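You operate a simulated robot arm through the tools that you are given. There is no shell and no other tool. Be economical: measure what you need, move in short steps, check, and stop when the job is done.

Carry out the task below with a simulated two-armed robot. There is one attempt and no reset: what you move stays moved.

JOB
Wipe up the spill on the work top surface with the cream cloth and put it back.

The check looks at the end state, three seconds after you hand in, the way a careful person would. Anything else that was tipped, shoved, dropped, spilled or broken makes it a failure. Flat cloth is picked up by pressing the open fingertips on it (5 to 10 N) and closing them slowly along it; thin cloth reads only 2 to 8 mm in the jaws.

ROBOT AND FRAMES
Two 7-joint arms with two-finger parallel grippers on one trunk, on a base that drives. Base frame: it is fixed to the floor where the robot stands at the start and does not move with it; the origin is under the middle of the robot, x ahead of it, y to its left, z up. Units: mm, rad, N and s.
The left shoulder is at the start at [70, 163, 1220], the right one opposite. Payload 3.43 kg a hand.
The tool frame of a hand sits at the grasp point between the pads (the TCP): z along the fingers, y along the line on which they close. The tips reach 34 mm beyond it. The gripper opens to 128 mm. The fingers are 24 mm wide and 12 mm thick; the gripper's body (48 by 130 mm) begins 96 mm behind the TCP.
Orientation is that of the tool frame in the base frame, as a unit quaternion [w, x, y, z]. With the fingers straight down and closing along the base's y, the tool's x points along the base's -x, its y along +y and its z along -z.

CONTROLS
- The arms move only by the tool servo_tool. It takes "left_moves", "right_moves" or both (then of equal length, played together; a hand with none holds still); each is a list of rows, each a list of 7 numbers: the gripper command, from -1 (shut) to 1 (fully open), values between in proportion, then the shift along the base's x, y, z in cm, then the turn, a rotation vector about the base's x, y, z in rad. In form: [[claw, tx, ty, tz, ax, ay, az], ...]. A call has 1 to 10 rows; each row is the pose to reach, as a shift and turn from the pose commanded when the call began. Each row takes 0.2 s and may step no farther than 50 mm and 0.15 rad from the row before; otherwise, or with a gripper value out of range, the whole call is refused. Where a pose cannot be reached the arm comes as near as it can. A force on the tool above 40 N (or 10 N above the force at the start of the call, whichever is more), or a blocked arm, ends the call early, and 0.2 s more pass. Each finger travels about 153 mm/s and halts on what it meets, pressing with about 23 N; the grip force reading is that of the motor and also rises with nothing between the fingers. The clock runs only during rows and for 0.2 s after the last one: add rows that repeat a pose to give the fingers time. It gives the time, the measured TCP pose, the force on the tool (base axes), the opening and the grip force at its end, in the units of the frame above (readings bear some noise), with the torque about the TCP (base axes, N m) and any sound that the robot's microphone picked up.
- Cameras (640 x 400 px; columns grow to the right, rows downward): "scene" is now at [113.9, 52.2, 1419.8]; the picture's right is [0.56, -0.83, 0.00], its down [-0.55, -0.37, -0.75] and it looks along [0.62, 0.42, -0.66] (base axes); focal length 279 px, centre (320, 200). "left" rides on the left gripper at [76, 11, -160] in its tool frame; the picture's right is [-0.15, 0.99, 0.00], its down [-0.88, -0.13, -0.46] and it looks along [-0.45, -0.07, 0.89] (tool axes); focal length 234 px, centre (320, 200). "right" rides on the right gripper at [76, -11, -160] in its tool frame; the picture's right is [0.15, 0.99, 0.00], its down [-0.88, 0.13, -0.46] and it looks along [-0.45, 0.07, 0.89] (tool axes); focal length 234 px, centre (320, 200).
- camera(camera): a new picture of that camera. No time passes.
- slide_trunk(by): slides the trunk up (or, below 0, down) by that many mm; the arms and the scene camera ride with it, the base frame stays. It gives what a move gives, with no picture.
- roll_base(legs): drives the robot by 1 to 6 legs, each [ahead, left, turn to the left] in mm, mm and rad, along the robot's own axes; the way and the turn of a leg run together, so that a leg with both is an arc; at most 1500 mm and 3.142 rad a leg. The arms and the cameras ride along, it lands a little off, and it stops where it bumps. It gives what a move gives.
- aim_head(pan, tilt): turns the head with the scene camera to pan (to the left, within 1.501 rad either way) and tilt (down, from -0.506 to 1.204), counted from straight ahead of the robot. It gives what a move gives.
- locate(camera, pixels): for up to 12 pixels [column, row] of the newest picture of that camera ("zoom" is the newest enlarged one), the place [x, y, z] in the base frame of the surface seen there, good to about 2 mm, but the place of the scene camera against the robot may be out by one fixed shift of up to 25 mm in any direction. No time passes.
- zoom(camera, box): a new picture of the part [left, top, right, bottom] of that camera's present view, enlarged. No time passes.
- close_job(): hands the job in; it is judged then, once.

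Go step by step. Measure first, check grasps and placings, and put right what went wrong. The budget is 80 turns and 62 pictures, counting those below and the enlarged ones. Unless the task says otherwise, let go and move clear before handing in, and close with one line.

The tools are called after "Call:" as name(argument=value, ...) on one line, values as JSON. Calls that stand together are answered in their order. servo_tool: Moves the arms, as the interface text tells. Its arguments: {"type":"object","properties":{"left_moves":{"type":"array"},"right_moves":{"type":"array"}},"required":[]} The other tools are called the same way: slide_trunk (by) slides the trunk up or down; roll_base (legs) drives the base; aim_head (pan, tilt) turns the head that bears the scene camera; camera (camera) takes a picture; locate (camera, pixels) gives the place of the surface under pixels of a picture; zoom (camera, box) takes an enlarged picture of a part of a camera's view; close_job () hands the job in.

At the start:

```text
clock: 0.0
left_ee_pos: [382.3, 545.4, 1165.5]
left_tcp_rot: [0.0, 0.001, 1.0, -0.001]
left_contact_force: [-0.1, -1.5, -0.3]
left_ft_torque: [0.05, -0.04, 0.0]
left_width: 128.1
left_grip_force: 0.1
right_ee_pos: [619.7, 10.3, 1075.6]
right_tcp_rot: [0.0, 0.0, 1.0, 0.001]
right_contact_force: [0.3, 0.5, 0.3]
right_ft_torque: [0.01, 0.03, -0.02]
right_width: 127.9
right_grip_force: 0.1
trunk travel left (down, up): [-700.0, 240.0]
robot x, y, heading: [0.2, -2.9, 0.0]
head pan, tilt: [0.6, 0.723]
```

scene: 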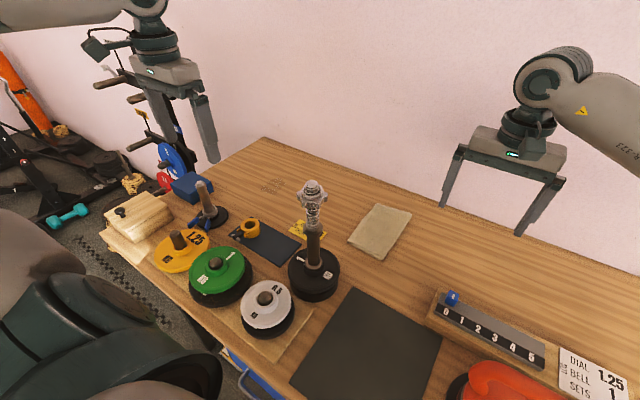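
right: 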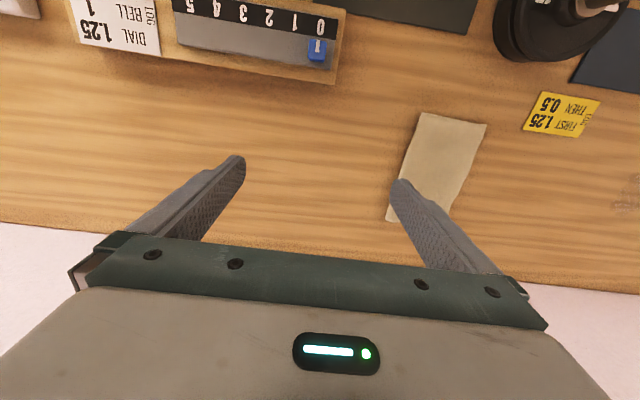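
left: 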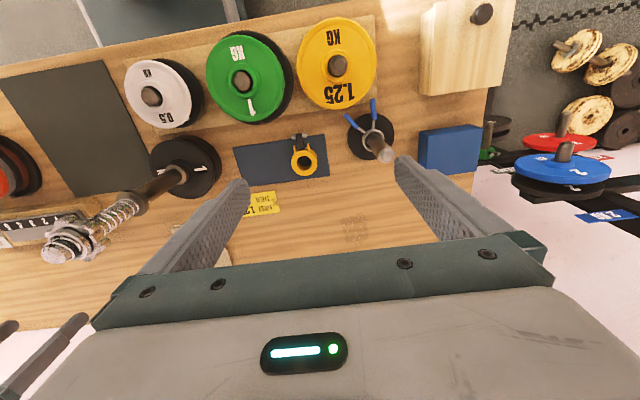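

The cloth shows at scene (380,230), and a faint mark near (272,185) may be the spill. I'll enlarge both before measuring.

Call:
zoom(camera="scene", box=[220, 140, 440, 278])

Call:
locate(camera="scene", pixels=[[378, 205], [411, 212], [388, 257], [349, 241], [380, 230], [272, 185], [260, 183], [285, 185], [272, 178], [272, 193], [312, 185], [264, 139]])

Call:
zoom(camera="left", box=[200, 140, 480, 315])

Call:
locate(camera="left", pixels=[[355, 218], [340, 225], [370, 225], [355, 240], [355, 210], [260, 203], [430, 60], [450, 150], [350, 180], [385, 150]])

```text
2.90 times, centred on (330, 209) of scene
```

zoom: 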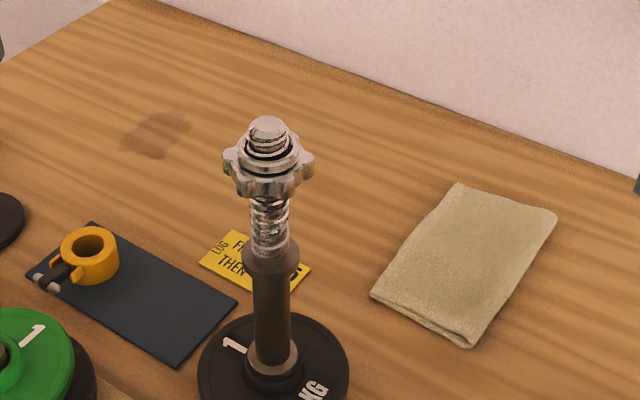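

```text
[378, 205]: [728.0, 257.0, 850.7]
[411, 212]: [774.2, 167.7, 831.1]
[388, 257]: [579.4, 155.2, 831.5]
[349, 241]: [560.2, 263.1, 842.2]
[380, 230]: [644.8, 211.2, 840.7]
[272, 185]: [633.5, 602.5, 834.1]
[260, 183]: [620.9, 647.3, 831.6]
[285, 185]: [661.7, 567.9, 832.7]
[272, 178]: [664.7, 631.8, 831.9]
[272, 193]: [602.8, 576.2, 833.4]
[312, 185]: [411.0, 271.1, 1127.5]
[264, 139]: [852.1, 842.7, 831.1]
```

```text
2.29 times, centred on (340, 228) of left
```

zoom: 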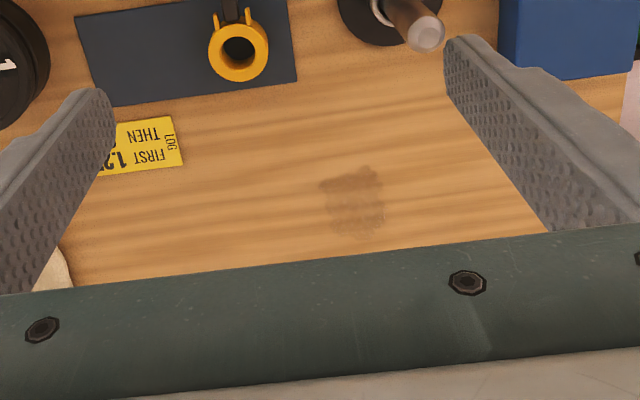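

```text
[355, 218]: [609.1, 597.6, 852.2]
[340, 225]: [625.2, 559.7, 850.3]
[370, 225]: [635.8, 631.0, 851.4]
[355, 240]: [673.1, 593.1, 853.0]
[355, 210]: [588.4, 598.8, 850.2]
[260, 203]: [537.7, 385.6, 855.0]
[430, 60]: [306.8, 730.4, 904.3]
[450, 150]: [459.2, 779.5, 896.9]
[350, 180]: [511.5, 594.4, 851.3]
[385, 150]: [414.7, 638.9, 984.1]
```

The spill is a faint dark patch near (632, 597) mm. The cameras disagree on surface height (832 against 851), so I'll cross-check with the right wrist camera on the cloth.

Call:
locate(camera="right", pixels=[[420, 114], [485, 124], [442, 216], [388, 220], [435, 160], [300, 150], [330, 80], [560, 115], [520, 200], [570, 190]])

Call:
zoom(camera="right", box=[360, 90, 520, 240])

Call:
locate(camera="zoom", pixels=[[320, 200], [245, 80]])

```text
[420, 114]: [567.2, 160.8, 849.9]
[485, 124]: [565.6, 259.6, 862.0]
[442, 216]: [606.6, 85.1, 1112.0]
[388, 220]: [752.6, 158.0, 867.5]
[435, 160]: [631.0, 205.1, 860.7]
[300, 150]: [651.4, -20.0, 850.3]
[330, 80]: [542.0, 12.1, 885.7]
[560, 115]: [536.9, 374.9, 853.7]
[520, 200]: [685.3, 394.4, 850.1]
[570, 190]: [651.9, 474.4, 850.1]
```

```text
2.67 times, centred on (440, 165) of right
```

zoom: 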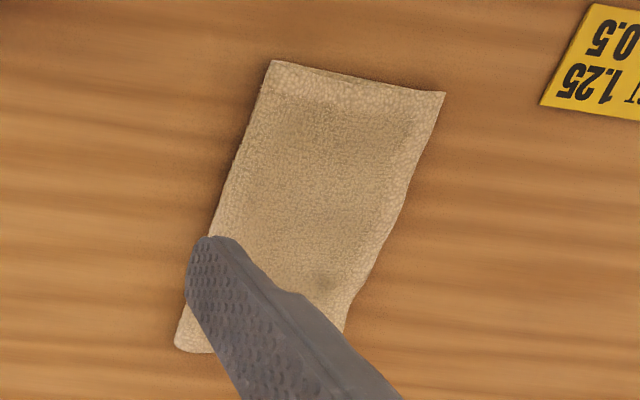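

```text
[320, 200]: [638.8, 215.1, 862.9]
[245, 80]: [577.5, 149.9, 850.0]
```

Both wrist cameras put the table at z≈850 and the cloth at about x 566–770, y 160–260, z≈861. The spill is near (632, 597). The left hand reaches both, but the tall handle at about (411, 271, 1127) is close, so I'll raise the trunk and move the right hand aside first.

Call:
slide_trunk(by=150)

Call:
servo_tool(right_moves=[[1, 0, -5, 0, 0, 0, 0], [1, 0, -10, 0, 0, 0, 0], [1, 0, -15, 0, 0, 0, 0], [1, 0, -20, 0, 0, 0, 0], [1, 0, -24, 0, 0, 0, 0]], left_moves=[[1, 5, 0, 0, 0, 0, 0], [1, 10, 0, 0, 0, 0, 0], [1, 15, 0, 0, 0, 0, 0], [1, 20, 0, 0, 0, 0, 0], [1, 24, 0, 0, 0, 0, 0]])

Call:
camera(camera="scene")

Call:
camera(camera="left")

```text
clock: 1.8
left_ee_pos: [383.5, 545.9, 1315.5]
left_tcp_rot: [0.001, 0.0, 1.0, 0.0]
left_contact_force: [0.6, -0.6, 0.2]
left_ft_torque: [-0.03, 0.0, 0.02]
left_width: 128.0
left_grip_force: 0.1
right_ee_pos: [619.2, 9.6, 1225.9]
right_tcp_rot: [0.0, 0.0, 1.0, 0.001]
right_contact_force: [-0.2, -0.9, 0.7]
right_ft_torque: [0.03, 0.0, 0.0]
right_width: 127.9
right_grip_force: 0.0
trunk travel left (down, up): [-850.0, 90.0]
robot x, y, heading: [-1.7, 0.0, -0.002]
head pan, tilt: [0.6, 0.723]
```

```text
clock: 3.0
left_ee_pos: [626.6, 542.9, 1315.8]
left_tcp_rot: [-0.001, 0.0, 1.0, 0.001]
left_contact_force: [0.8, 0.4, -0.5]
left_ft_torque: [0.01, 0.02, 0.0]
left_width: 128.0
left_grip_force: 0.0
right_ee_pos: [622.7, -234.6, 1226.0]
right_tcp_rot: [-0.002, 0.001, 1.0, 0.001]
right_contact_force: [-0.7, -0.9, 0.0]
right_ft_torque: [0.05, 0.03, 0.0]
right_width: 128.2
right_grip_force: 0.0
trunk travel left (down, up): [-850.0, 90.0]
robot x, y, heading: [0.5, 1.4, 0.002]
head pan, tilt: [0.6, 0.723]
```

```text
55 pictures are left
```

scene: 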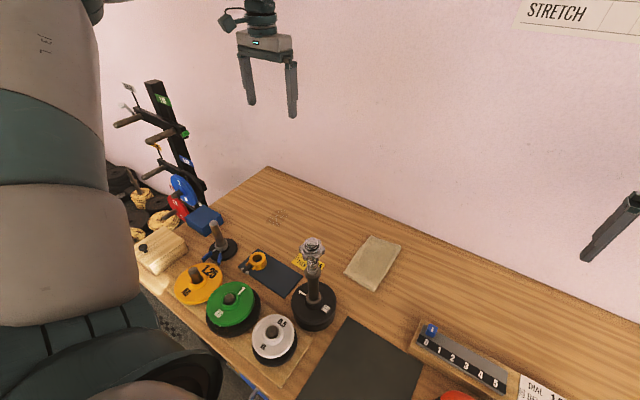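

```text
54 pictures are left
```

left: 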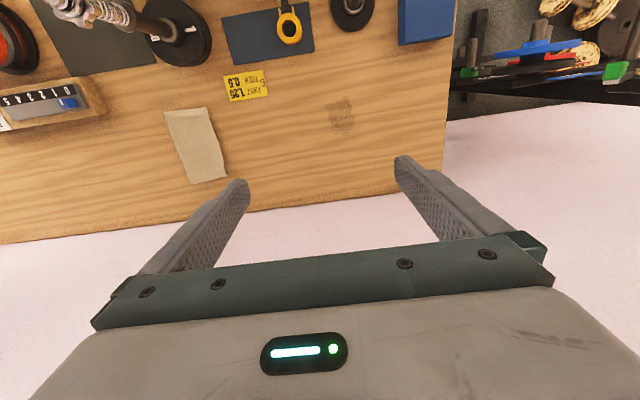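

The left view now shows the whole cloth (165–227, 108–184) and the spill (330–355, 98–135). I'll measure both from it.

Call:
zoom(camera="left", box=[140, 60, 380, 210])

Call:
locate(camera="left", pixels=[[166, 113], [206, 108], [227, 176], [193, 183], [197, 145], [342, 117], [330, 117], [355, 117], [342, 99], [342, 135], [268, 97], [300, 180]])

```text
2.67 times, centred on (260, 135) of left
```

zoom: 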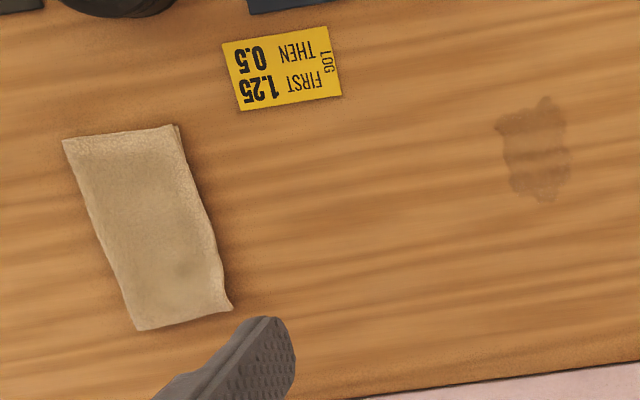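

```text
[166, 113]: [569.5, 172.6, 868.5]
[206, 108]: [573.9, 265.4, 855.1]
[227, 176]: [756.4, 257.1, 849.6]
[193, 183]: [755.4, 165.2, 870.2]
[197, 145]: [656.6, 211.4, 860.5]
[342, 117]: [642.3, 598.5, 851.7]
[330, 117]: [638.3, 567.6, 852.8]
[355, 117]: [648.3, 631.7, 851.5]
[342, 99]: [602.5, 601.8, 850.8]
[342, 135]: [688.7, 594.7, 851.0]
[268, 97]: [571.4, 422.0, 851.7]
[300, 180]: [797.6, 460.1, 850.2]
```

The cloth centre is about (660, 212), roughly 190×95 mm and aligned with x. The spill spans x 600–690, y 565–633. I'll move the left hand over the cloth.

Call:
servo_tool(left_moves=[[0.1, 1, -5, 0, 0, 0, 0], [0.1, 2, -10, 0, 0, 0, 0], [0.1, 3, -15, 0, 0, 0, 0], [0.1, 3.4, -20, 0, 0, 0, 0], [0.1, 3.4, -25, 0, 0, 0, 0], [0.1, 3.4, -30, 0, 0, 0, 0], [0.1, 3.4, -33.1, 0, 0, 0, 0], [0.1, 3.4, -33.1, -5, 0, 0, 0], [0.1, 3.4, -33.1, -10, 0, 0, 0]])

Call:
camera(camera="scene")

Call:
camera(camera="left")

```text
refused: row 1 steps farther than a row can; nothing moved
```

```text
52 pictures are left
```

scene: 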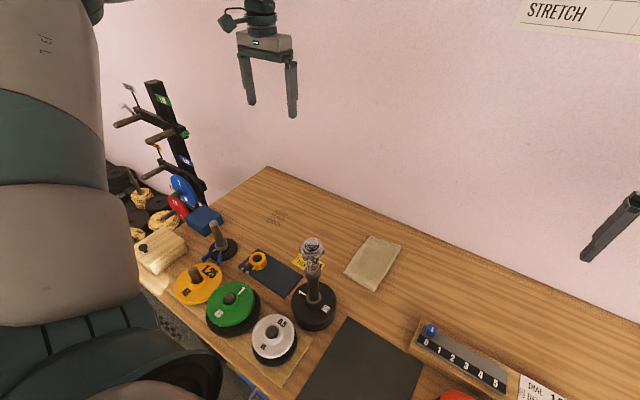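

```text
51 pictures are left
```

left: 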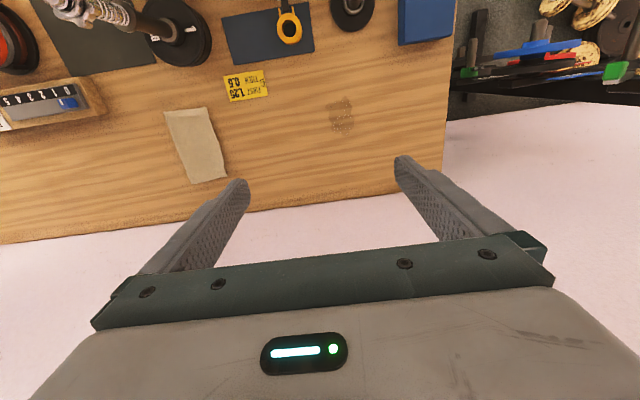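

The call was refused because the first diagonal step was over 50 mm. I'll resend it with smaller steps.

Call:
servo_tool(left_moves=[[0.1, 1, -4.8, 0, 0, 0, 0], [0.1, 2, -9.6, 0, 0, 0, 0], [0.1, 3, -14.4, 0, 0, 0, 0], [0.1, 3.4, -19, 0, 0, 0, 0], [0.1, 3.4, -24, 0, 0, 0, 0], [0.1, 3.4, -29, 0, 0, 0, 0], [0.1, 3.4, -33.1, 0, 0, 0, 0], [0.1, 3.4, -33.1, -5, 0, 0, 0], [0.1, 3.4, -33.1, -10, 0, 0, 0]])

Call:
camera(camera="scene")

Call:
camera(camera="left")

```text
clock: 5.0
left_ee_pos: [658.2, 217.2, 1214.5]
left_tcp_rot: [0.002, 0.0, 1.0, -0.002]
left_contact_force: [-0.1, -0.7, -0.4]
left_ft_torque: [-0.01, 0.04, 0.03]
left_width: 70.4
left_grip_force: 0.1
right_ee_pos: [620.4, -231.6, 1226.3]
right_tcp_rot: [0.0, 0.0, 1.0, 0.0]
right_contact_force: [0.0, -1.2, 0.2]
right_ft_torque: [0.04, 0.03, 0.01]
right_width: 128.1
right_grip_force: 0.1
trunk travel left (down, up): [-850.0, 90.0]
robot x, y, heading: [2.5, -2.7, 0.004]
head pan, tilt: [0.6, 0.723]
```

```text
50 pictures are left
```

scene: 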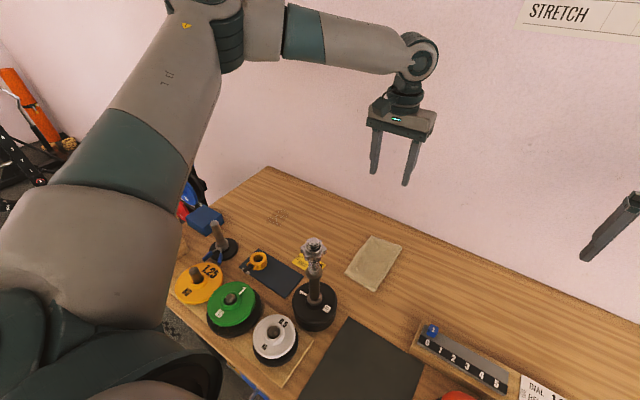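

```text
49 pictures are left
```

left: 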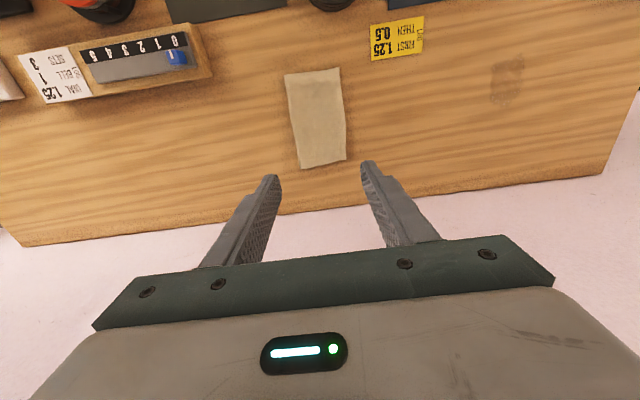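

The elbow is up and clear of the handle, and the hand is lined up with the cloth at (317,118). I'll go down to about z 955 and look again.

Call:
servo_tool(left_moves=[[0.1, 0, 0, -5, 0, 0, 0], [0.1, 0, 0, -10, 0, 0, 0], [0.1, 0, 0, -15, 0, 0, 0], [0.1, 0, 0, -20, 0, 0, 0], [0.1, 0, 0, -25, 0, 0, 0], [0.1, 0, 0, -26, 0, 0, 0]])

Call:
camera(camera="scene")

Call:
camera(camera="left")

Call:
locate(camera="left", pixels=[[320, 150], [320, 200], [300, 120], [340, 120], [320, 100], [250, 150], [400, 140]])

```text
clock: 6.3
left_ee_pos: [599.0, 272.9, 1038.4]
left_tcp_rot: [0.0, 0.0, 1.0, 0.0]
left_contact_force: [0.1, -0.1, 0.2]
left_ft_torque: [0.0, 0.01, -0.04]
left_width: 70.6
left_grip_force: 0.0
left hand out of reach, approached as far as the arm can: row 1, 2, 3, 4, 5, 6
right_ee_pos: [619.3, -232.9, 1228.6]
right_tcp_rot: [0.0, 0.001, 1.0, 0.0]
right_contact_force: [0.4, 0.2, 1.2]
right_ft_torque: [-0.02, -0.01, 0.02]
right_width: 128.4
right_grip_force: 0.1
trunk travel left (down, up): [-850.0, 90.0]
robot x, y, heading: [3.1, 3.9, -0.005]
head pan, tilt: [0.6, 0.723]
```

```text
48 pictures are left
```

scene: 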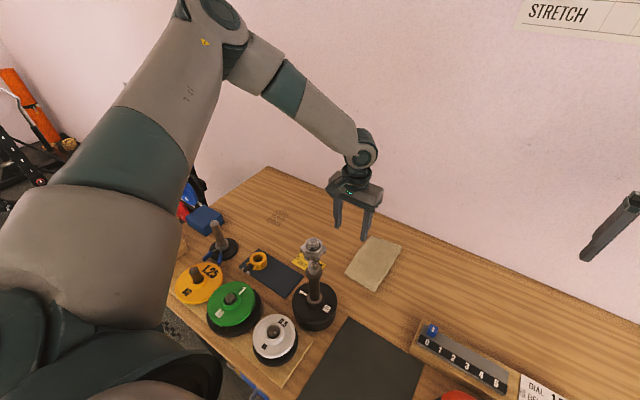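

```text
47 pictures are left
```

left: 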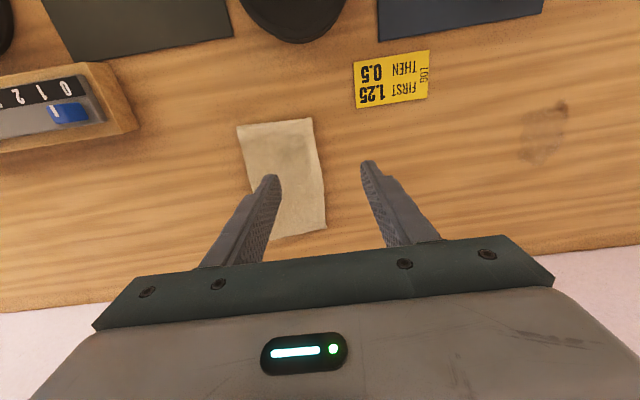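

```text
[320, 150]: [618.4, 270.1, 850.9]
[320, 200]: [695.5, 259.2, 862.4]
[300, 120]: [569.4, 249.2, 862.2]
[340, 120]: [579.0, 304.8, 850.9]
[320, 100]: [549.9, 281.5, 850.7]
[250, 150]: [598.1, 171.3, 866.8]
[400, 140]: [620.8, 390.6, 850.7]
```

At this trunk height the hand is out of reach; it stopped at (599, 273, 1038). I'll lower the trunk 110 mm, which leaves the tips at about 894, still above the cloth, and then read the pose again.

Call:
slide_trunk(by=-110)

Call:
servo_tool(left_moves=[[0.1, 0, 0, 0, 0, 0, 0]])

```text
clock: 7.8
left_ee_pos: [599.1, 272.7, 929.8]
left_tcp_rot: [0.0, 0.0, 1.0, -0.001]
left_contact_force: [-0.6, 0.5, -0.5]
left_ft_torque: [0.02, 0.01, 0.04]
left_width: 70.3
left_grip_force: 0.2
right_ee_pos: [619.4, -231.8, 1117.9]
right_tcp_rot: [0.0, 0.0, 1.0, 0.0]
right_contact_force: [-0.6, 0.3, 0.7]
right_ft_torque: [-0.03, -0.03, 0.01]
right_width: 128.1
right_grip_force: 0.1
trunk travel left (down, up): [-740.0, 200.0]
robot x, y, heading: [-1.5, 3.1, 0.003]
head pan, tilt: [0.6, 0.723]
```

```text
clock: 8.2
left_ee_pos: [599.2, 272.6, 928.3]
left_tcp_rot: [0.001, 0.0, 1.0, -0.001]
left_contact_force: [-0.2, -0.2, -0.4]
left_ft_torque: [0.01, -0.02, 0.0]
left_width: 70.5
left_grip_force: 0.1
right_ee_pos: [620.0, -231.3, 1118.4]
right_tcp_rot: [0.0, 0.0, 1.0, 0.0]
right_contact_force: [0.1, -0.7, -0.9]
right_ft_torque: [0.01, 0.01, -0.01]
right_width: 127.9
right_grip_force: 0.0
trunk travel left (down, up): [-740.0, 200.0]
robot x, y, heading: [-2.4, 1.7, -0.001]
head pan, tilt: [0.6, 0.723]
```

The commanded pose matches the actual one now. I'll move over the cloth centre with a small lift, heading for (660, 212, 960).

Call:
servo_tool(left_moves=[[0.1, 0, 0, 3, 0, 0, 0], [0.1, 3, -3, 3, 0, 0, 0], [0.1, 6.1, -6.0, 3, 0, 0, 0], [0.1, 6.1, -6.0, 3, 0, 0, 0]])

Call:
camera(camera="scene")

Call:
camera(camera="left")

```text
clock: 9.2
left_ee_pos: [627.5, 245.2, 985.4]
left_tcp_rot: [0.001, 0.0, 1.0, -0.001]
left_contact_force: [0.1, -0.2, 0.4]
left_ft_torque: [0.0, 0.01, -0.03]
left_width: 70.6
left_grip_force: 0.1
left hand out of reach, approached as far as the arm can: row 2, 3, 4
right_ee_pos: [620.0, -231.2, 1115.3]
right_tcp_rot: [0.0, 0.0, 1.0, -0.001]
right_contact_force: [0.6, 0.1, 1.2]
right_ft_torque: [-0.02, 0.01, 0.03]
right_width: 127.9
right_grip_force: 0.0
trunk travel left (down, up): [-740.0, 200.0]
robot x, y, heading: [2.0, 0.5, 0.003]
head pan, tilt: [0.6, 0.723]
```

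```text
46 pictures are left
```

scene: 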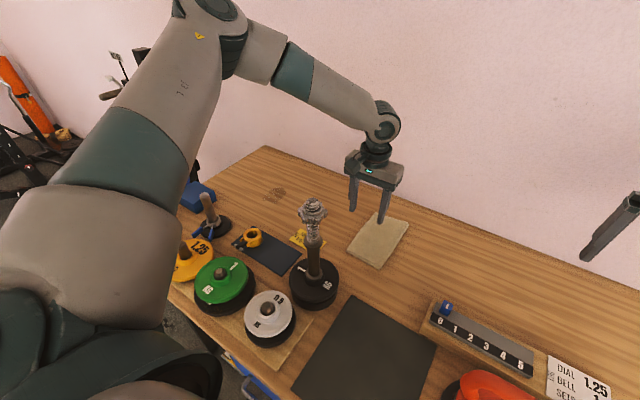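

```text
45 pictures are left
```

left: 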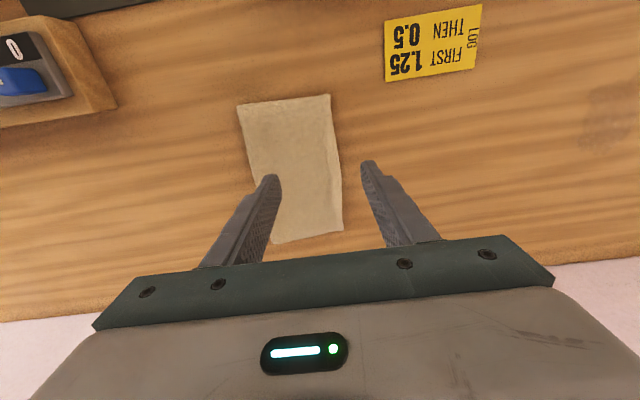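

The arm still falls short, probably a wrist limit with the elbow this high. I'll set the hand above the cloth centre first, then let the trunk carry it down so the arm keeps its shape.

Call:
servo_tool(left_moves=[[0.1, 0, 0, 5, 0, 0, 0], [0.1, 0, 0, 10, 0, 0, 0], [0.1, 1.7, -1.7, 12, 0, 0, 0], [0.1, 3.3, -3.3, 12, 0, 0, 0], [0.1, 3.3, -3.3, 12, 0, 0, 0]])

```text
clock: 10.4
left_ee_pos: [657.4, 215.2, 1106.0]
left_tcp_rot: [0.002, 0.001, 1.0, -0.001]
left_contact_force: [-0.1, -0.6, -0.2]
left_ft_torque: [0.01, 0.01, 0.04]
left_width: 70.3
left_grip_force: 0.0
left hand out of reach, approached as far as the arm can: row 4, 5
right_ee_pos: [618.4, -231.5, 1117.4]
right_tcp_rot: [0.0, 0.001, 1.0, 0.0]
right_contact_force: [0.3, -0.7, 0.4]
right_ft_torque: [0.0, 0.0, 0.0]
right_width: 128.0
right_grip_force: 0.1
trunk travel left (down, up): [-740.0, 200.0]
robot x, y, heading: [-0.1, -5.1, -0.003]
head pan, tilt: [0.6, 0.723]
```

The hand is over the cloth. Before lowering the trunk about 200 mm, I'll check how far the forearm is from the tall handle.

Call:
camera(camera="scene")

Call:
locate(camera="scene", pixels=[[310, 185], [310, 205], [312, 240], [225, 50], [270, 60], [320, 80], [370, 110], [150, 150], [100, 220], [40, 330]])

```text
44 pictures are left
```

scene: 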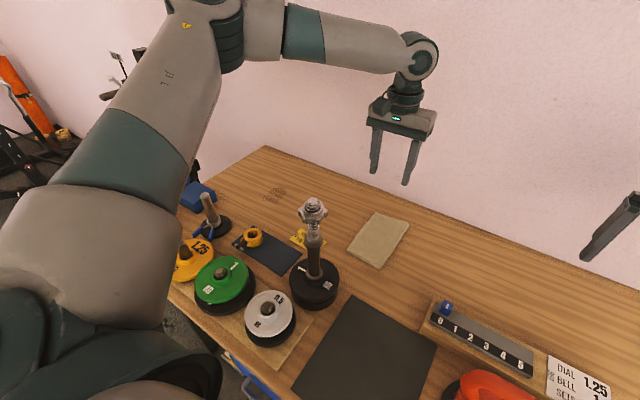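

```text
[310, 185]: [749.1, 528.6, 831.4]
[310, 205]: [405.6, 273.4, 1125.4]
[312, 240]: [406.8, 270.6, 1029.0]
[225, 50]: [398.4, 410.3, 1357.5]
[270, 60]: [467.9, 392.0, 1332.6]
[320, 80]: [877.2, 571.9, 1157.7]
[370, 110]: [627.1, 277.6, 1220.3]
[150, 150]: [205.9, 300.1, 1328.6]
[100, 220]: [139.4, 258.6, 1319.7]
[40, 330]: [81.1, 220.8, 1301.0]
```

Lowering the trunk would bring the upper arm within about 110 mm of the handle, which is too tight. A wrist-turn limit may be the real cause, so I'll test yawing the hand clockwise and then descending.

Call:
servo_tool(left_moves=[[0.1, 0, 0, 0, 0, 0, -0.14], [0.1, 0, 0, 0, 0, 0, -0.28], [0.1, 0, 0, 0, 0, 0, -0.42], [0.1, 0, 0, -3, 0, 0, -0.42], [0.1, 0, 0, -6, 0, 0, -0.42], [0.1, 0, 0, -9, 0, 0, -0.42], [0.1, 0, 0, -12, 0, 0, -0.42], [0.1, 0, 0, -14, 0, 0, -0.42]])

```text
clock: 12.2
left_ee_pos: [628.9, 243.5, 989.7]
left_tcp_rot: [0.002, 0.21, 0.978, -0.001]
left_contact_force: [-1.6, -0.5, -0.2]
left_ft_torque: [0.01, -0.02, 0.02]
left_width: 70.4
left_grip_force: 0.0
left hand out of reach, approached as far as the arm can: row 4, 5, 6, 7, 8
right_ee_pos: [619.6, -230.5, 1116.4]
right_tcp_rot: [-0.001, 0.001, 1.0, 0.0]
right_contact_force: [0.0, -0.5, 0.0]
right_ft_torque: [-0.03, -0.04, 0.03]
right_width: 127.8
right_grip_force: 0.1
trunk travel left (down, up): [-740.0, 200.0]
robot x, y, heading: [-0.2, 1.4, 0.001]
head pan, tilt: [0.6, 0.723]
```

Yaw made no difference. The upper arm looks fixed at a shoulder limit, so the target may simply lie too far to the arm's inner side. I'll test a point further left, (660, 330), at low height, which tells me whether driving the base right would help.

Call:
servo_tool(left_moves=[[0.1, 1, 3, 1, 0, 0, 0.14], [0.1, 2, 6, 1, 0, 0, 0.28], [0.1, 3.1, 8.7, 0, 0, 0, 0.42], [0.1, 3.1, 8.7, -2, 0, 0, 0.42], [0.1, 3.1, 8.7, -4, 0, 0, 0.42], [0.1, 3.1, 8.7, -6, 0, 0, 0.42], [0.1, 3.1, 8.7, -6, 0, 0, 0.42]])

Call:
camera(camera="scene")

```text
clock: 13.8
left_ee_pos: [653.3, 335.1, 934.3]
left_tcp_rot: [0.0, 0.001, 1.0, -0.001]
left_contact_force: [-0.4, -1.2, -0.3]
left_ft_torque: [-0.01, 0.04, 0.01]
left_width: 70.5
left_grip_force: 0.1
left hand out of reach, approached as far as the arm can: row 6, 7
right_ee_pos: [619.5, -231.7, 1116.0]
right_tcp_rot: [0.0, -0.001, 1.0, -0.001]
right_contact_force: [-0.6, 1.1, 0.9]
right_ft_torque: [-0.01, -0.01, -0.01]
right_width: 128.1
right_grip_force: 0.0
trunk travel left (down, up): [-740.0, 200.0]
robot x, y, heading: [1.8, -0.8, 0.001]
head pan, tilt: [0.6, 0.723]
```

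```text
43 pictures are left
```

scene: 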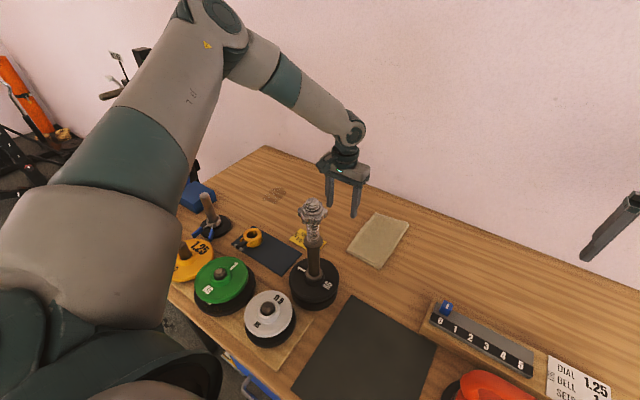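

That point is reachable down to z 934, so the cloth needs to sit further to the robot's left. Turning the base about 0.22 rad right gives relative cloth (595, 355), and the elbow stays well over the handle. I'll raise both hands and turn in place.

Call:
servo_tool(left_moves=[[0.1, 0, 0, 5, 0, 0, 0], [0.1, -2, 0, 9, 0, 0, 0], [0.1, -4, 2, 12, 0, 0, 0]], right_moves=[[1, 0, 0, 5, 0, 0, 0], [1, 0, 0, 9, 0, 0, 0], [1, 0, 0, 12, 0, 0, 0]])

Call:
roll_base(legs=[[0, 0, -0.22]])

Call:
camera(camera="scene")

Call:
camera(camera="left")

```text
clock: 14.6
left_ee_pos: [612.0, 356.3, 1056.9]
left_tcp_rot: [0.001, -0.001, 1.0, -0.001]
left_contact_force: [-0.8, 0.8, 0.4]
left_ft_torque: [-0.01, 0.0, -0.01]
left_width: 70.4
left_grip_force: 0.0
right_ee_pos: [616.3, -231.2, 1239.2]
right_tcp_rot: [0.002, 0.0, 1.0, -0.001]
right_contact_force: [-0.8, 0.9, 0.3]
right_ft_torque: [-0.03, -0.04, 0.0]
right_width: 127.7
right_grip_force: 0.0
trunk travel left (down, up): [-740.0, 200.0]
robot x, y, heading: [1.9, 1.0, -0.006]
head pan, tilt: [0.6, 0.723]
```

```text
clock: 15.8
left_ee_pos: [675.4, 212.8, 1057.0]
left_tcp_rot: [0.0, 0.11, 0.994, 0.0]
left_contact_force: [-0.4, -0.1, 1.6]
left_ft_torque: [-0.02, -0.03, -0.02]
left_width: 70.4
left_grip_force: 0.1
right_ee_pos: [552.8, -361.6, 1236.4]
right_tcp_rot: [-0.001, 0.11, 0.994, 0.0]
right_contact_force: [0.2, -0.1, 0.8]
right_ft_torque: [0.0, 0.02, 0.01]
right_width: 127.9
right_grip_force: 0.2
trunk travel left (down, up): [-740.0, 200.0]
robot x, y, heading: [1.2, -0.3, -0.218]
head pan, tilt: [0.6, 0.723]
```

```text
42 pictures are left
```

scene: 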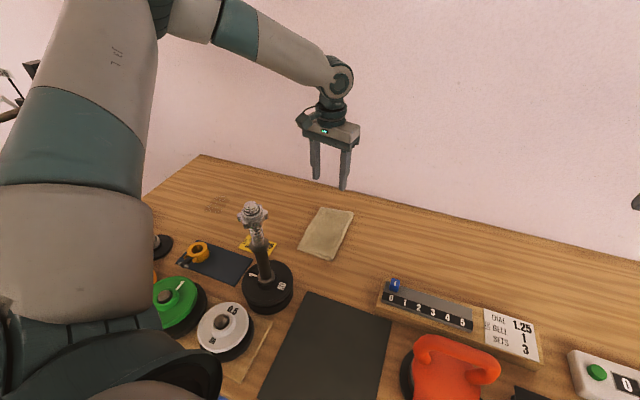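

```text
41 pictures are left
```

left: 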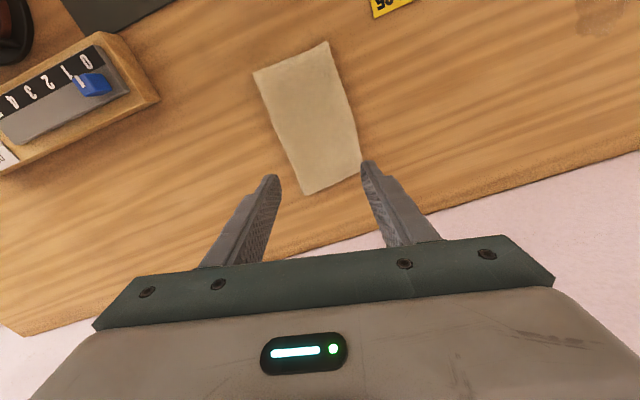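

The turn worked and the hand is near the cloth. I'll square the wrist to the cloth and descend toward (660, 212, 920).

Call:
servo_tool(left_moves=[[0.1, -0.7, 0, -2, 0, 0, 0.11], [0.1, -1.5, 0, -5, 0, 0, 0.218], [0.1, -1.5, 0, -9, 0, 0, 0.218], [0.1, -1.5, 0, -12, 0, 0, 0.218], [0.1, -1.5, 0, -13.7, 0, 0, 0.218], [0.1, -1.5, 0, -13.7, 0, 0, 0.218]])

Call:
camera(camera="left")

Call:
locate(camera="left", pixels=[[320, 100], [320, 150], [320, 190], [300, 150], [340, 150], [260, 150], [390, 150]])

```text
clock: 17.2
left_ee_pos: [661.7, 211.5, 918.8]
left_tcp_rot: [-0.001, 0.002, 1.0, 0.0]
left_contact_force: [0.6, -0.2, 0.2]
left_ft_torque: [0.02, -0.01, 0.01]
left_width: 70.4
left_grip_force: 0.0
right_ee_pos: [553.5, -362.0, 1237.4]
right_tcp_rot: [0.0, 0.11, 0.994, 0.0]
right_contact_force: [0.1, -0.5, 0.2]
right_ft_torque: [-0.03, 0.02, 0.04]
right_width: 128.0
right_grip_force: 0.1
trunk travel left (down, up): [-740.0, 200.0]
robot x, y, heading: [0.3, 4.9, -0.222]
head pan, tilt: [0.6, 0.723]
```

```text
40 pictures are left
```

left: 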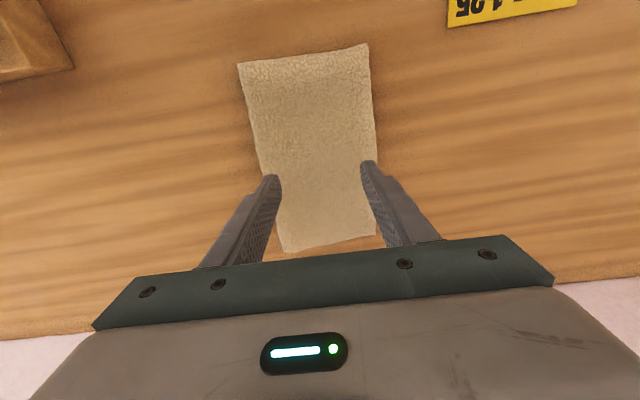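

```text
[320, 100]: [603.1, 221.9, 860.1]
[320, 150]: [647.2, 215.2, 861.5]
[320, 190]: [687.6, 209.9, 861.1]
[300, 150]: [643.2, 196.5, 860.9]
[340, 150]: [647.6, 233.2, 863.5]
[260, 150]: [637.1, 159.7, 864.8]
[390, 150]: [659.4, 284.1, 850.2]
```

The hand is centred over the cloth, whose top is at about 861, so contact should come at TCP ≈895. I'll narrow the jaws to about 54 mm and press down in small steps.

Call:
servo_tool(left_moves=[[-0.15, 0, 0, -1, 0, 0, 0], [-0.15, 0, 0, -2, 0, 0, 0], [-0.15, 0, 0, -2.3, 0, 0, 0]])

```text
clock: 18.0
left_ee_pos: [661.3, 211.5, 897.4]
left_tcp_rot: [0.0, 0.002, 1.0, 0.0]
left_contact_force: [0.1, 0.3, -0.1]
left_ft_torque: [0.0, -0.04, -0.01]
left_width: 54.4
left_grip_force: 0.1
right_ee_pos: [552.1, -361.9, 1238.0]
right_tcp_rot: [0.0, 0.109, 0.994, 0.001]
right_contact_force: [-0.4, -0.6, 0.4]
right_ft_torque: [0.01, 0.01, 0.01]
right_width: 127.8
right_grip_force: 0.1
trunk travel left (down, up): [-740.0, 200.0]
robot x, y, heading: [-0.1, -2.5, -0.219]
head pan, tilt: [0.6, 0.723]
```

No contact yet, so I'll keep going down a few mm.

Call:
servo_tool(left_moves=[[-0.15, 0, 0, -0.3, 0, 0, 0], [-0.15, 0, 0, -0.6, 0, 0, 0]])

Call:
servo_tool(left_moves=[[-0.15, 0, 0, -0.2, 0, 0, 0], [-0.15, 0, 0, -0.3, 0, 0, 0]])

```text
clock: 18.6
left_ee_pos: [661.8, 213.7, 891.9]
left_tcp_rot: [0.001, 0.002, 1.0, 0.0]
left_contact_force: [-0.1, -0.1, 3.4]
left_ft_torque: [0.01, 0.0, 0.02]
left_width: 54.2
left_grip_force: 0.1
right_ee_pos: [552.5, -362.0, 1238.2]
right_tcp_rot: [0.0, 0.111, 0.994, 0.0]
right_contact_force: [-0.1, -0.3, 0.6]
right_ft_torque: [0.01, 0.02, -0.02]
right_width: 128.0
right_grip_force: 0.0
trunk travel left (down, up): [-740.0, 200.0]
robot x, y, heading: [0.6, 2.7, -0.218]
head pan, tilt: [0.6, 0.723]
```

```text
clock: 19.2
left_ee_pos: [661.4, 212.3, 889.4]
left_tcp_rot: [0.002, 0.001, 1.0, 0.0]
left_contact_force: [1.3, 0.9, 14.1]
left_ft_torque: [0.07, -0.06, -0.03]
left_width: 54.5
left_grip_force: 0.0
right_ee_pos: [551.6, -362.1, 1239.2]
right_tcp_rot: [0.001, 0.11, 0.994, 0.0]
right_contact_force: [0.1, 0.5, 0.3]
right_ft_torque: [-0.01, -0.05, 0.0]
right_width: 128.0
right_grip_force: 0.0
trunk travel left (down, up): [-740.0, 200.0]
robot x, y, heading: [-2.1, 1.5, -0.22]
head pan, tilt: [0.6, 0.723]
```

Force is 14 N now, so I'll back off about 1.5 mm to land in the 5–10 N range and close slowly.

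Call:
servo_tool(left_moves=[[-0.15, 0, 0, 0.15, 0, 0, 0], [-0.3, 0, 0, 0.15, 0, 0, 0], [-0.42, 0, 0, 0.15, 0, 0, 0], [-0.54, 0, 0, 0.15, 0, 0, 0], [-0.66, 0, 0, 0.15, 0, 0, 0], [-0.78, 0, 0, 0.15, 0, 0, 0], [-0.9, 0, 0, 0.15, 0, 0, 0], [-1, 0, 0, 0.15, 0, 0, 0], [-1, 0, 0, 0.15, 0, 0, 0]])

Call:
camera(camera="left")

```text
clock: 21.2
left_ee_pos: [660.5, 212.8, 888.7]
left_tcp_rot: [0.0, 0.002, 1.0, 0.0]
left_contact_force: [-0.3, -1.3, 11.9]
left_ft_torque: [0.03, 0.01, 0.01]
left_width: 9.9
left_grip_force: 23.0
right_ee_pos: [551.4, -362.2, 1238.9]
right_tcp_rot: [0.0, 0.11, 0.994, 0.0]
right_contact_force: [0.0, 0.2, -1.0]
right_ft_torque: [0.01, 0.05, 0.0]
right_width: 128.0
right_grip_force: 0.1
trunk travel left (down, up): [-740.0, 200.0]
robot x, y, heading: [1.0, -2.3, -0.223]
head pan, tilt: [0.6, 0.723]
```

```text
39 pictures are left
```

left: 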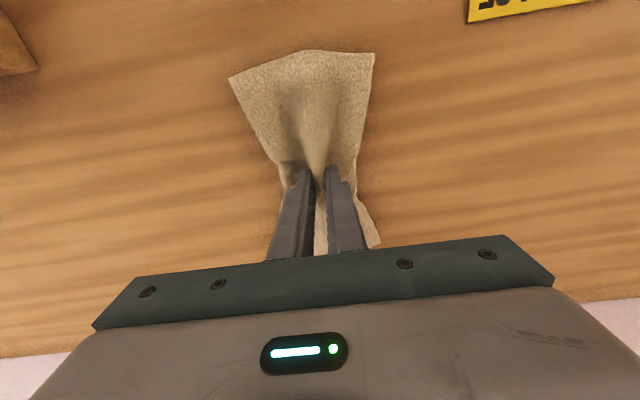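

The cloth is pinched at 9.9 mm. I'll lift it slowly by 12 cm.

Call:
servo_tool(left_moves=[[-1, 0, 0, 1.5, 0, 0, 0], [-1, 0, 0, 3.5, 0, 0, 0], [-1, 0, 0, 6, 0, 0, 0], [-1, 0, 0, 9, 0, 0, 0], [-1, 0, 0, 12, 0, 0, 0], [-1, 0, 0, 12, 0, 0, 0]])

Call:
camera(camera="scene")

Call:
camera(camera="left")

```text
clock: 22.6
left_ee_pos: [662.1, 213.2, 1010.6]
left_tcp_rot: [0.0, 0.0, 1.0, 0.0]
left_contact_force: [0.1, -0.2, 0.7]
left_ft_torque: [0.02, -0.01, -0.01]
left_width: 9.0
left_grip_force: 23.1
right_ee_pos: [553.5, -362.0, 1236.3]
right_tcp_rot: [0.0, 0.111, 0.994, 0.0]
right_contact_force: [0.5, -0.3, 1.1]
right_ft_torque: [0.03, 0.03, -0.02]
right_width: 128.1
right_grip_force: 0.0
trunk travel left (down, up): [-740.0, 200.0]
robot x, y, heading: [-0.7, 2.0, -0.219]
head pan, tilt: [0.6, 0.723]
```

```text
38 pictures are left
```

scene: 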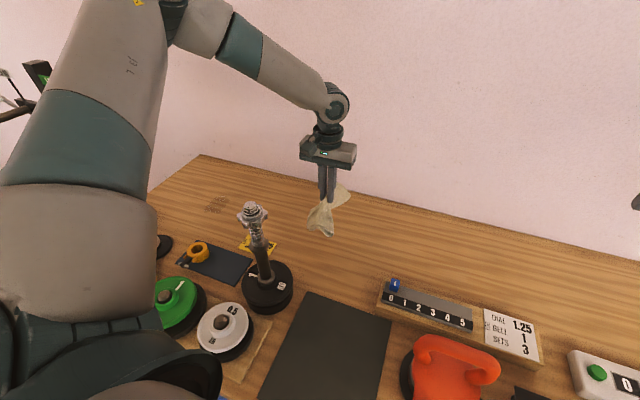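

```text
37 pictures are left
```

left: 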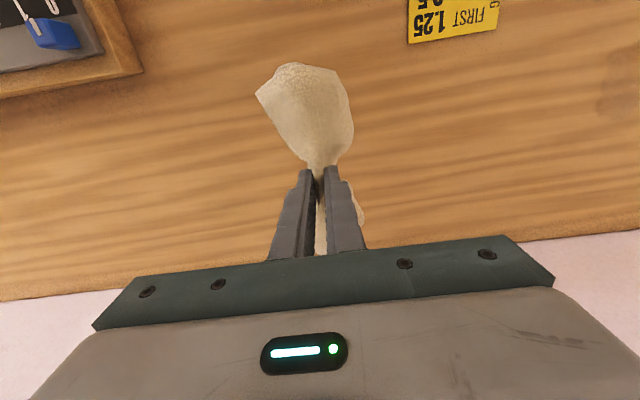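

The cloth is held. I'll carry it along y to above the spill at (642, 598).

Call:
servo_tool(left_moves=[[-1, 0, 4.5, 0, 0, 0, 0], [-1, 0, 9, 0, 0, 0, 0], [-1, 0, 13.5, 0, 0, 0, 0], [-1, 0, 18, 0, 0, 0, 0], [-1, 0, 22.5, 0, 0, 0, 0], [-1, -0.5, 27, 0, 0, 0, 0], [-1, -1, 31.5, 0, 0, 0, 0], [-1, -1.5, 35.5, 0, 0, 0, 0], [-1, -2, 38.5, 0, 0, 0, 0], [-1, -2, 38.5, 0, 0, 0, 0]])

Call:
camera(camera="left")

Call:
camera(camera="scene")

```text
clock: 24.8
left_ee_pos: [641.1, 599.4, 1010.5]
left_tcp_rot: [0.0, 0.001, 1.0, 0.0]
left_contact_force: [0.0, 0.0, -0.6]
left_ft_torque: [0.07, 0.02, 0.0]
left_width: 8.9
left_grip_force: 23.5
right_ee_pos: [553.9, -362.6, 1235.7]
right_tcp_rot: [0.0, 0.11, 0.994, 0.0]
right_contact_force: [-0.7, -0.1, -0.3]
right_ft_torque: [0.04, 0.0, 0.0]
right_width: 128.1
right_grip_force: 0.0
trunk travel left (down, up): [-740.0, 200.0]
robot x, y, heading: [0.6, 1.3, -0.215]
head pan, tilt: [0.6, 0.723]
```

```text
36 pictures are left
```

left: 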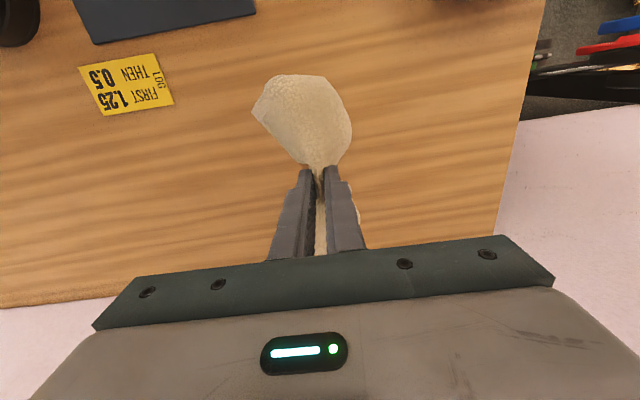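

```text
35 pictures are left
```

scene: 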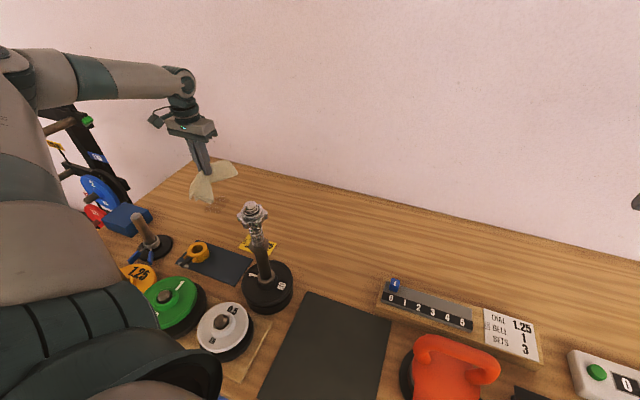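

The hand is above the spill with the cloth. I'll lower until the cloth meets the surface.

Call:
servo_tool(left_moves=[[-1, 0, 0, -4, 0, 0, 0], [-1, 0, 0, -8, 0, 0, 0], [-1, 0, 0, -10.5, 0, 0, 0], [-1, 0, 0, -11.5, 0, 0, 0], [-1, 0, 0, -11.8, 0, 0, 0]])

```text
clock: 26.0
left_ee_pos: [642.4, 597.6, 894.9]
left_tcp_rot: [0.002, 0.002, 1.0, 0.001]
left_contact_force: [5.1, 2.8, 14.0]
left_ft_torque: [0.15, -0.17, 0.01]
left_width: 9.0
left_grip_force: 22.8
right_ee_pos: [551.6, -363.6, 1236.4]
right_tcp_rot: [0.0, 0.11, 0.994, 0.001]
right_contact_force: [0.4, -0.3, 0.7]
right_ft_torque: [-0.04, 0.03, 0.01]
right_width: 128.0
right_grip_force: 0.0
trunk travel left (down, up): [-740.0, 200.0]
robot x, y, heading: [4.3, 1.1, -0.222]
head pan, tilt: [0.6, 0.723]
```

The press is 14 N on the table. I'll wipe in a zigzag covering x 590–695, y 555–640.

Call:
servo_tool(left_moves=[[-1, -2.5, -2, 0, 0, 0, 0], [-1, -5, -4, 0, 0, 0, 0], [-1, -1.5, -4.2, 0, 0, 0, 0], [-1, 2, -4.2, 0, 0, 0, 0], [-1, 5, -4, 0, 0, 0, 0], [-1, 5, -2, 0, 0, 0, 0], [-1, 1.7, -2, 0, 0, 0, 0], [-1, -1.7, -2, 0, 0, 0, 0], [-1, -5, -2, 0, 0, 0, 0], [-1, -5, 0, 0, 0, 0, 0]])

Call:
servo_tool(left_moves=[[-1, 3.3, 0, 0, 0, 0, 0], [-1, 6.7, 0, 0, 0, 0, 0], [-1, 10, 0, 0, 0, 0, 0], [-1, 10, 2, 0, 0, 0, 0], [-1, 6.7, 2, 0, 0, 0, 0], [-1, 3.3, 2, 0, 0, 0, 0], [-1, 0, 2, 0, 0, 0, 0], [-1, 0, 4.2, 0, 0, 0, 0], [-1, 4.8, 4.2, 0, 0, 0, 0], [-1, 9.6, 4.2, 0, 0, 0, 0]])

```text
clock: 28.2
left_ee_pos: [589.5, 597.9, 893.1]
left_tcp_rot: [0.0, 0.002, 1.0, 0.0]
left_contact_force: [-1.7, -6.3, 13.4]
left_ft_torque: [-0.19, 0.08, 0.0]
left_width: 8.8
left_grip_force: 23.3
right_ee_pos: [551.3, -363.9, 1239.3]
right_tcp_rot: [0.0, 0.111, 0.994, 0.0]
right_contact_force: [-0.4, 0.8, 0.1]
right_ft_torque: [0.01, -0.02, 0.03]
right_width: 128.1
right_grip_force: 0.1
trunk travel left (down, up): [-740.0, 200.0]
robot x, y, heading: [2.0, -1.2, -0.224]
head pan, tilt: [0.6, 0.723]
```

```text
clock: 30.4
left_ee_pos: [679.3, 634.8, 897.0]
left_tcp_rot: [-0.001, 0.002, 1.0, 0.003]
left_contact_force: [-1.1, 0.3, 0.3]
left_ft_torque: [0.05, 0.02, -0.02]
left_width: 8.8
left_grip_force: 23.0
left hand out of reach, approached as far as the arm can: row 3, 4, 10
right_ee_pos: [556.4, -365.2, 1233.7]
right_tcp_rot: [-0.002, 0.109, 0.994, 0.001]
right_contact_force: [0.7, -0.8, 0.0]
right_ft_torque: [0.04, 0.05, -0.02]
right_width: 128.1
right_grip_force: 0.1
trunk travel left (down, up): [-740.0, 200.0]
robot x, y, heading: [-1.4, 3.0, -0.226]
head pan, tilt: [0.6, 0.723]
```

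The far-left corner ran out of reach at about (680, 635). I'll lift and move toward −y to see what is left.

Call:
servo_tool(left_moves=[[-1, -1, -2, 3, 0, 0, 0], [-1, -2, -6, 6, 0, 0, 0], [-1, -2, -10, 9, 0, 0, 0], [-1, -2, -14.5, 10, 0, 0, 0], [-1, -2, -19, 10, 0, 0, 0]])

Call:
zoom(camera="scene", box=[160, 140, 320, 240])

Call:
camera(camera="left")

```text
refused: row 2 steps farther than a row can; nothing moved
```

```text
4.00 times, centred on (240, 190) of scene
```

zoom: 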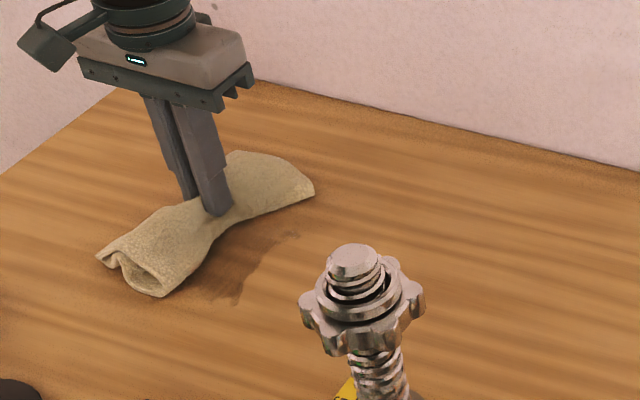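

```text
33 pictures are left
```

left: 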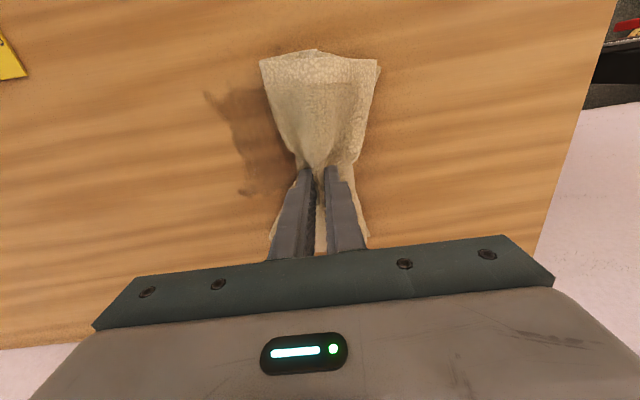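

A dark patch remains on the −y side, around left (215–290, 95–195). I'll measure it.

Call:
locate(camera="left", pixels=[[210, 95], [240, 100], [270, 100], [245, 140], [275, 150], [247, 192], [265, 180], [285, 170]])

Call:
servo_tool(left_moves=[[-1, -1, -2, 3, 0, 0, 0], [-1, -2, -5, 6, 0, 0, 0], [-1, -2, -8.5, 9, 0, 0, 0], [-1, -2, -13, 10, 0, 0, 0], [-1, -2, -17.5, 10, 0, 0, 0], [-1, -2, -17.5, 10, 0, 0, 0]])

Call:
camera(camera="left")

Call:
zoom(camera="scene", box=[160, 140, 320, 240])

```text
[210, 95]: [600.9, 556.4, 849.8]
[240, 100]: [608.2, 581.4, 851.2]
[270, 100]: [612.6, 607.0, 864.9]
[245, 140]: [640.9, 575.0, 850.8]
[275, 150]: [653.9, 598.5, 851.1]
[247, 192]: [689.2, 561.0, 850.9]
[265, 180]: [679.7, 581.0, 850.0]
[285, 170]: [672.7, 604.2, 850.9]
```

```text
clock: 31.8
left_ee_pos: [658.9, 461.2, 999.0]
left_tcp_rot: [0.0, 0.001, 1.0, 0.0]
left_contact_force: [-1.1, -1.4, -0.9]
left_ft_torque: [0.03, 0.01, -0.03]
left_width: 8.8
left_grip_force: 22.9
right_ee_pos: [552.7, -360.3, 1238.7]
right_tcp_rot: [0.0, 0.109, 0.994, 0.0]
right_contact_force: [-0.1, -0.1, 0.0]
right_ft_torque: [-0.02, -0.03, 0.01]
right_width: 128.0
right_grip_force: 0.0
trunk travel left (down, up): [-740.0, 200.0]
robot x, y, heading: [-1.0, 1.1, -0.223]
head pan, tilt: [0.6, 0.723]
```

```text
32 pictures are left
```

left: 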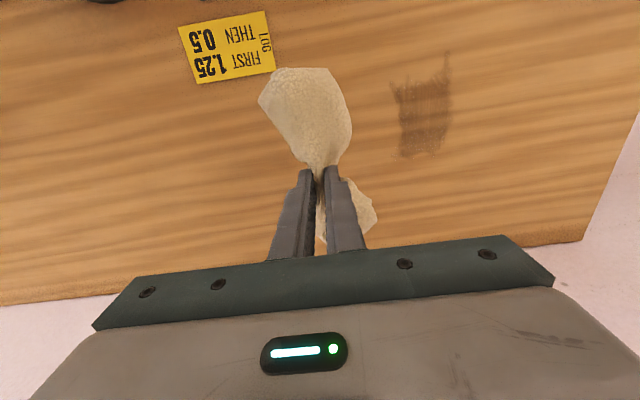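

```text
4.00 times, centred on (240, 190) of scene
```

zoom: 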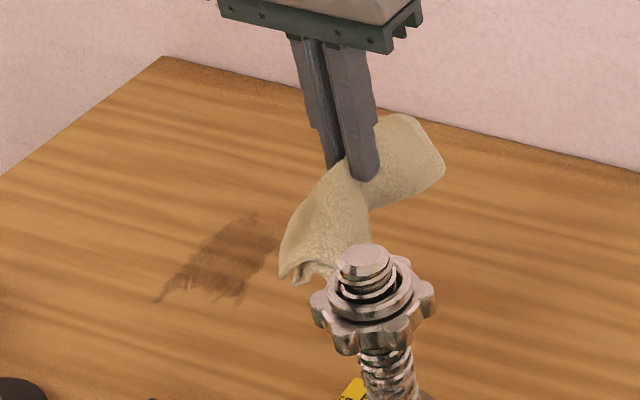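

The spill is still there, with a streak toward near-left. I'll look closer and measure it before wiping again.

Call:
zoom(camera="left", box=[340, 30, 500, 180])

Call:
locate(camera="left", pixels=[[392, 90], [447, 58], [447, 100], [440, 145], [405, 155], [395, 125], [420, 110], [455, 80]])

```text
2.67 times, centred on (420, 105) of left
```

zoom: 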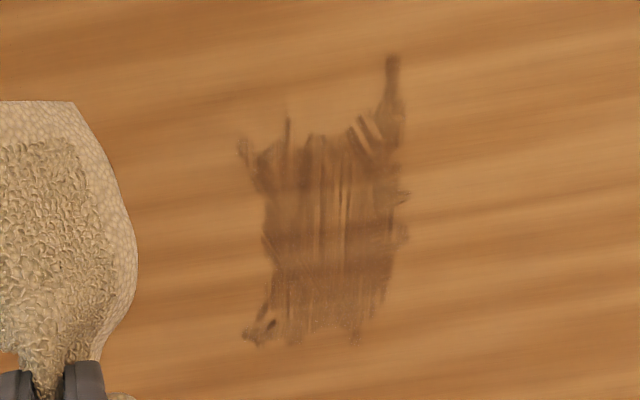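

```text
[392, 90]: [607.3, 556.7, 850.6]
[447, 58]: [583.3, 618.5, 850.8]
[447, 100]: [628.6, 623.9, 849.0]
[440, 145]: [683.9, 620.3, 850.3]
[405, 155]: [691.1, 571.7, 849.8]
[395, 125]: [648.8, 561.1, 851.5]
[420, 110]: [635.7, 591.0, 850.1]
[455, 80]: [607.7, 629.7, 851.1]
```

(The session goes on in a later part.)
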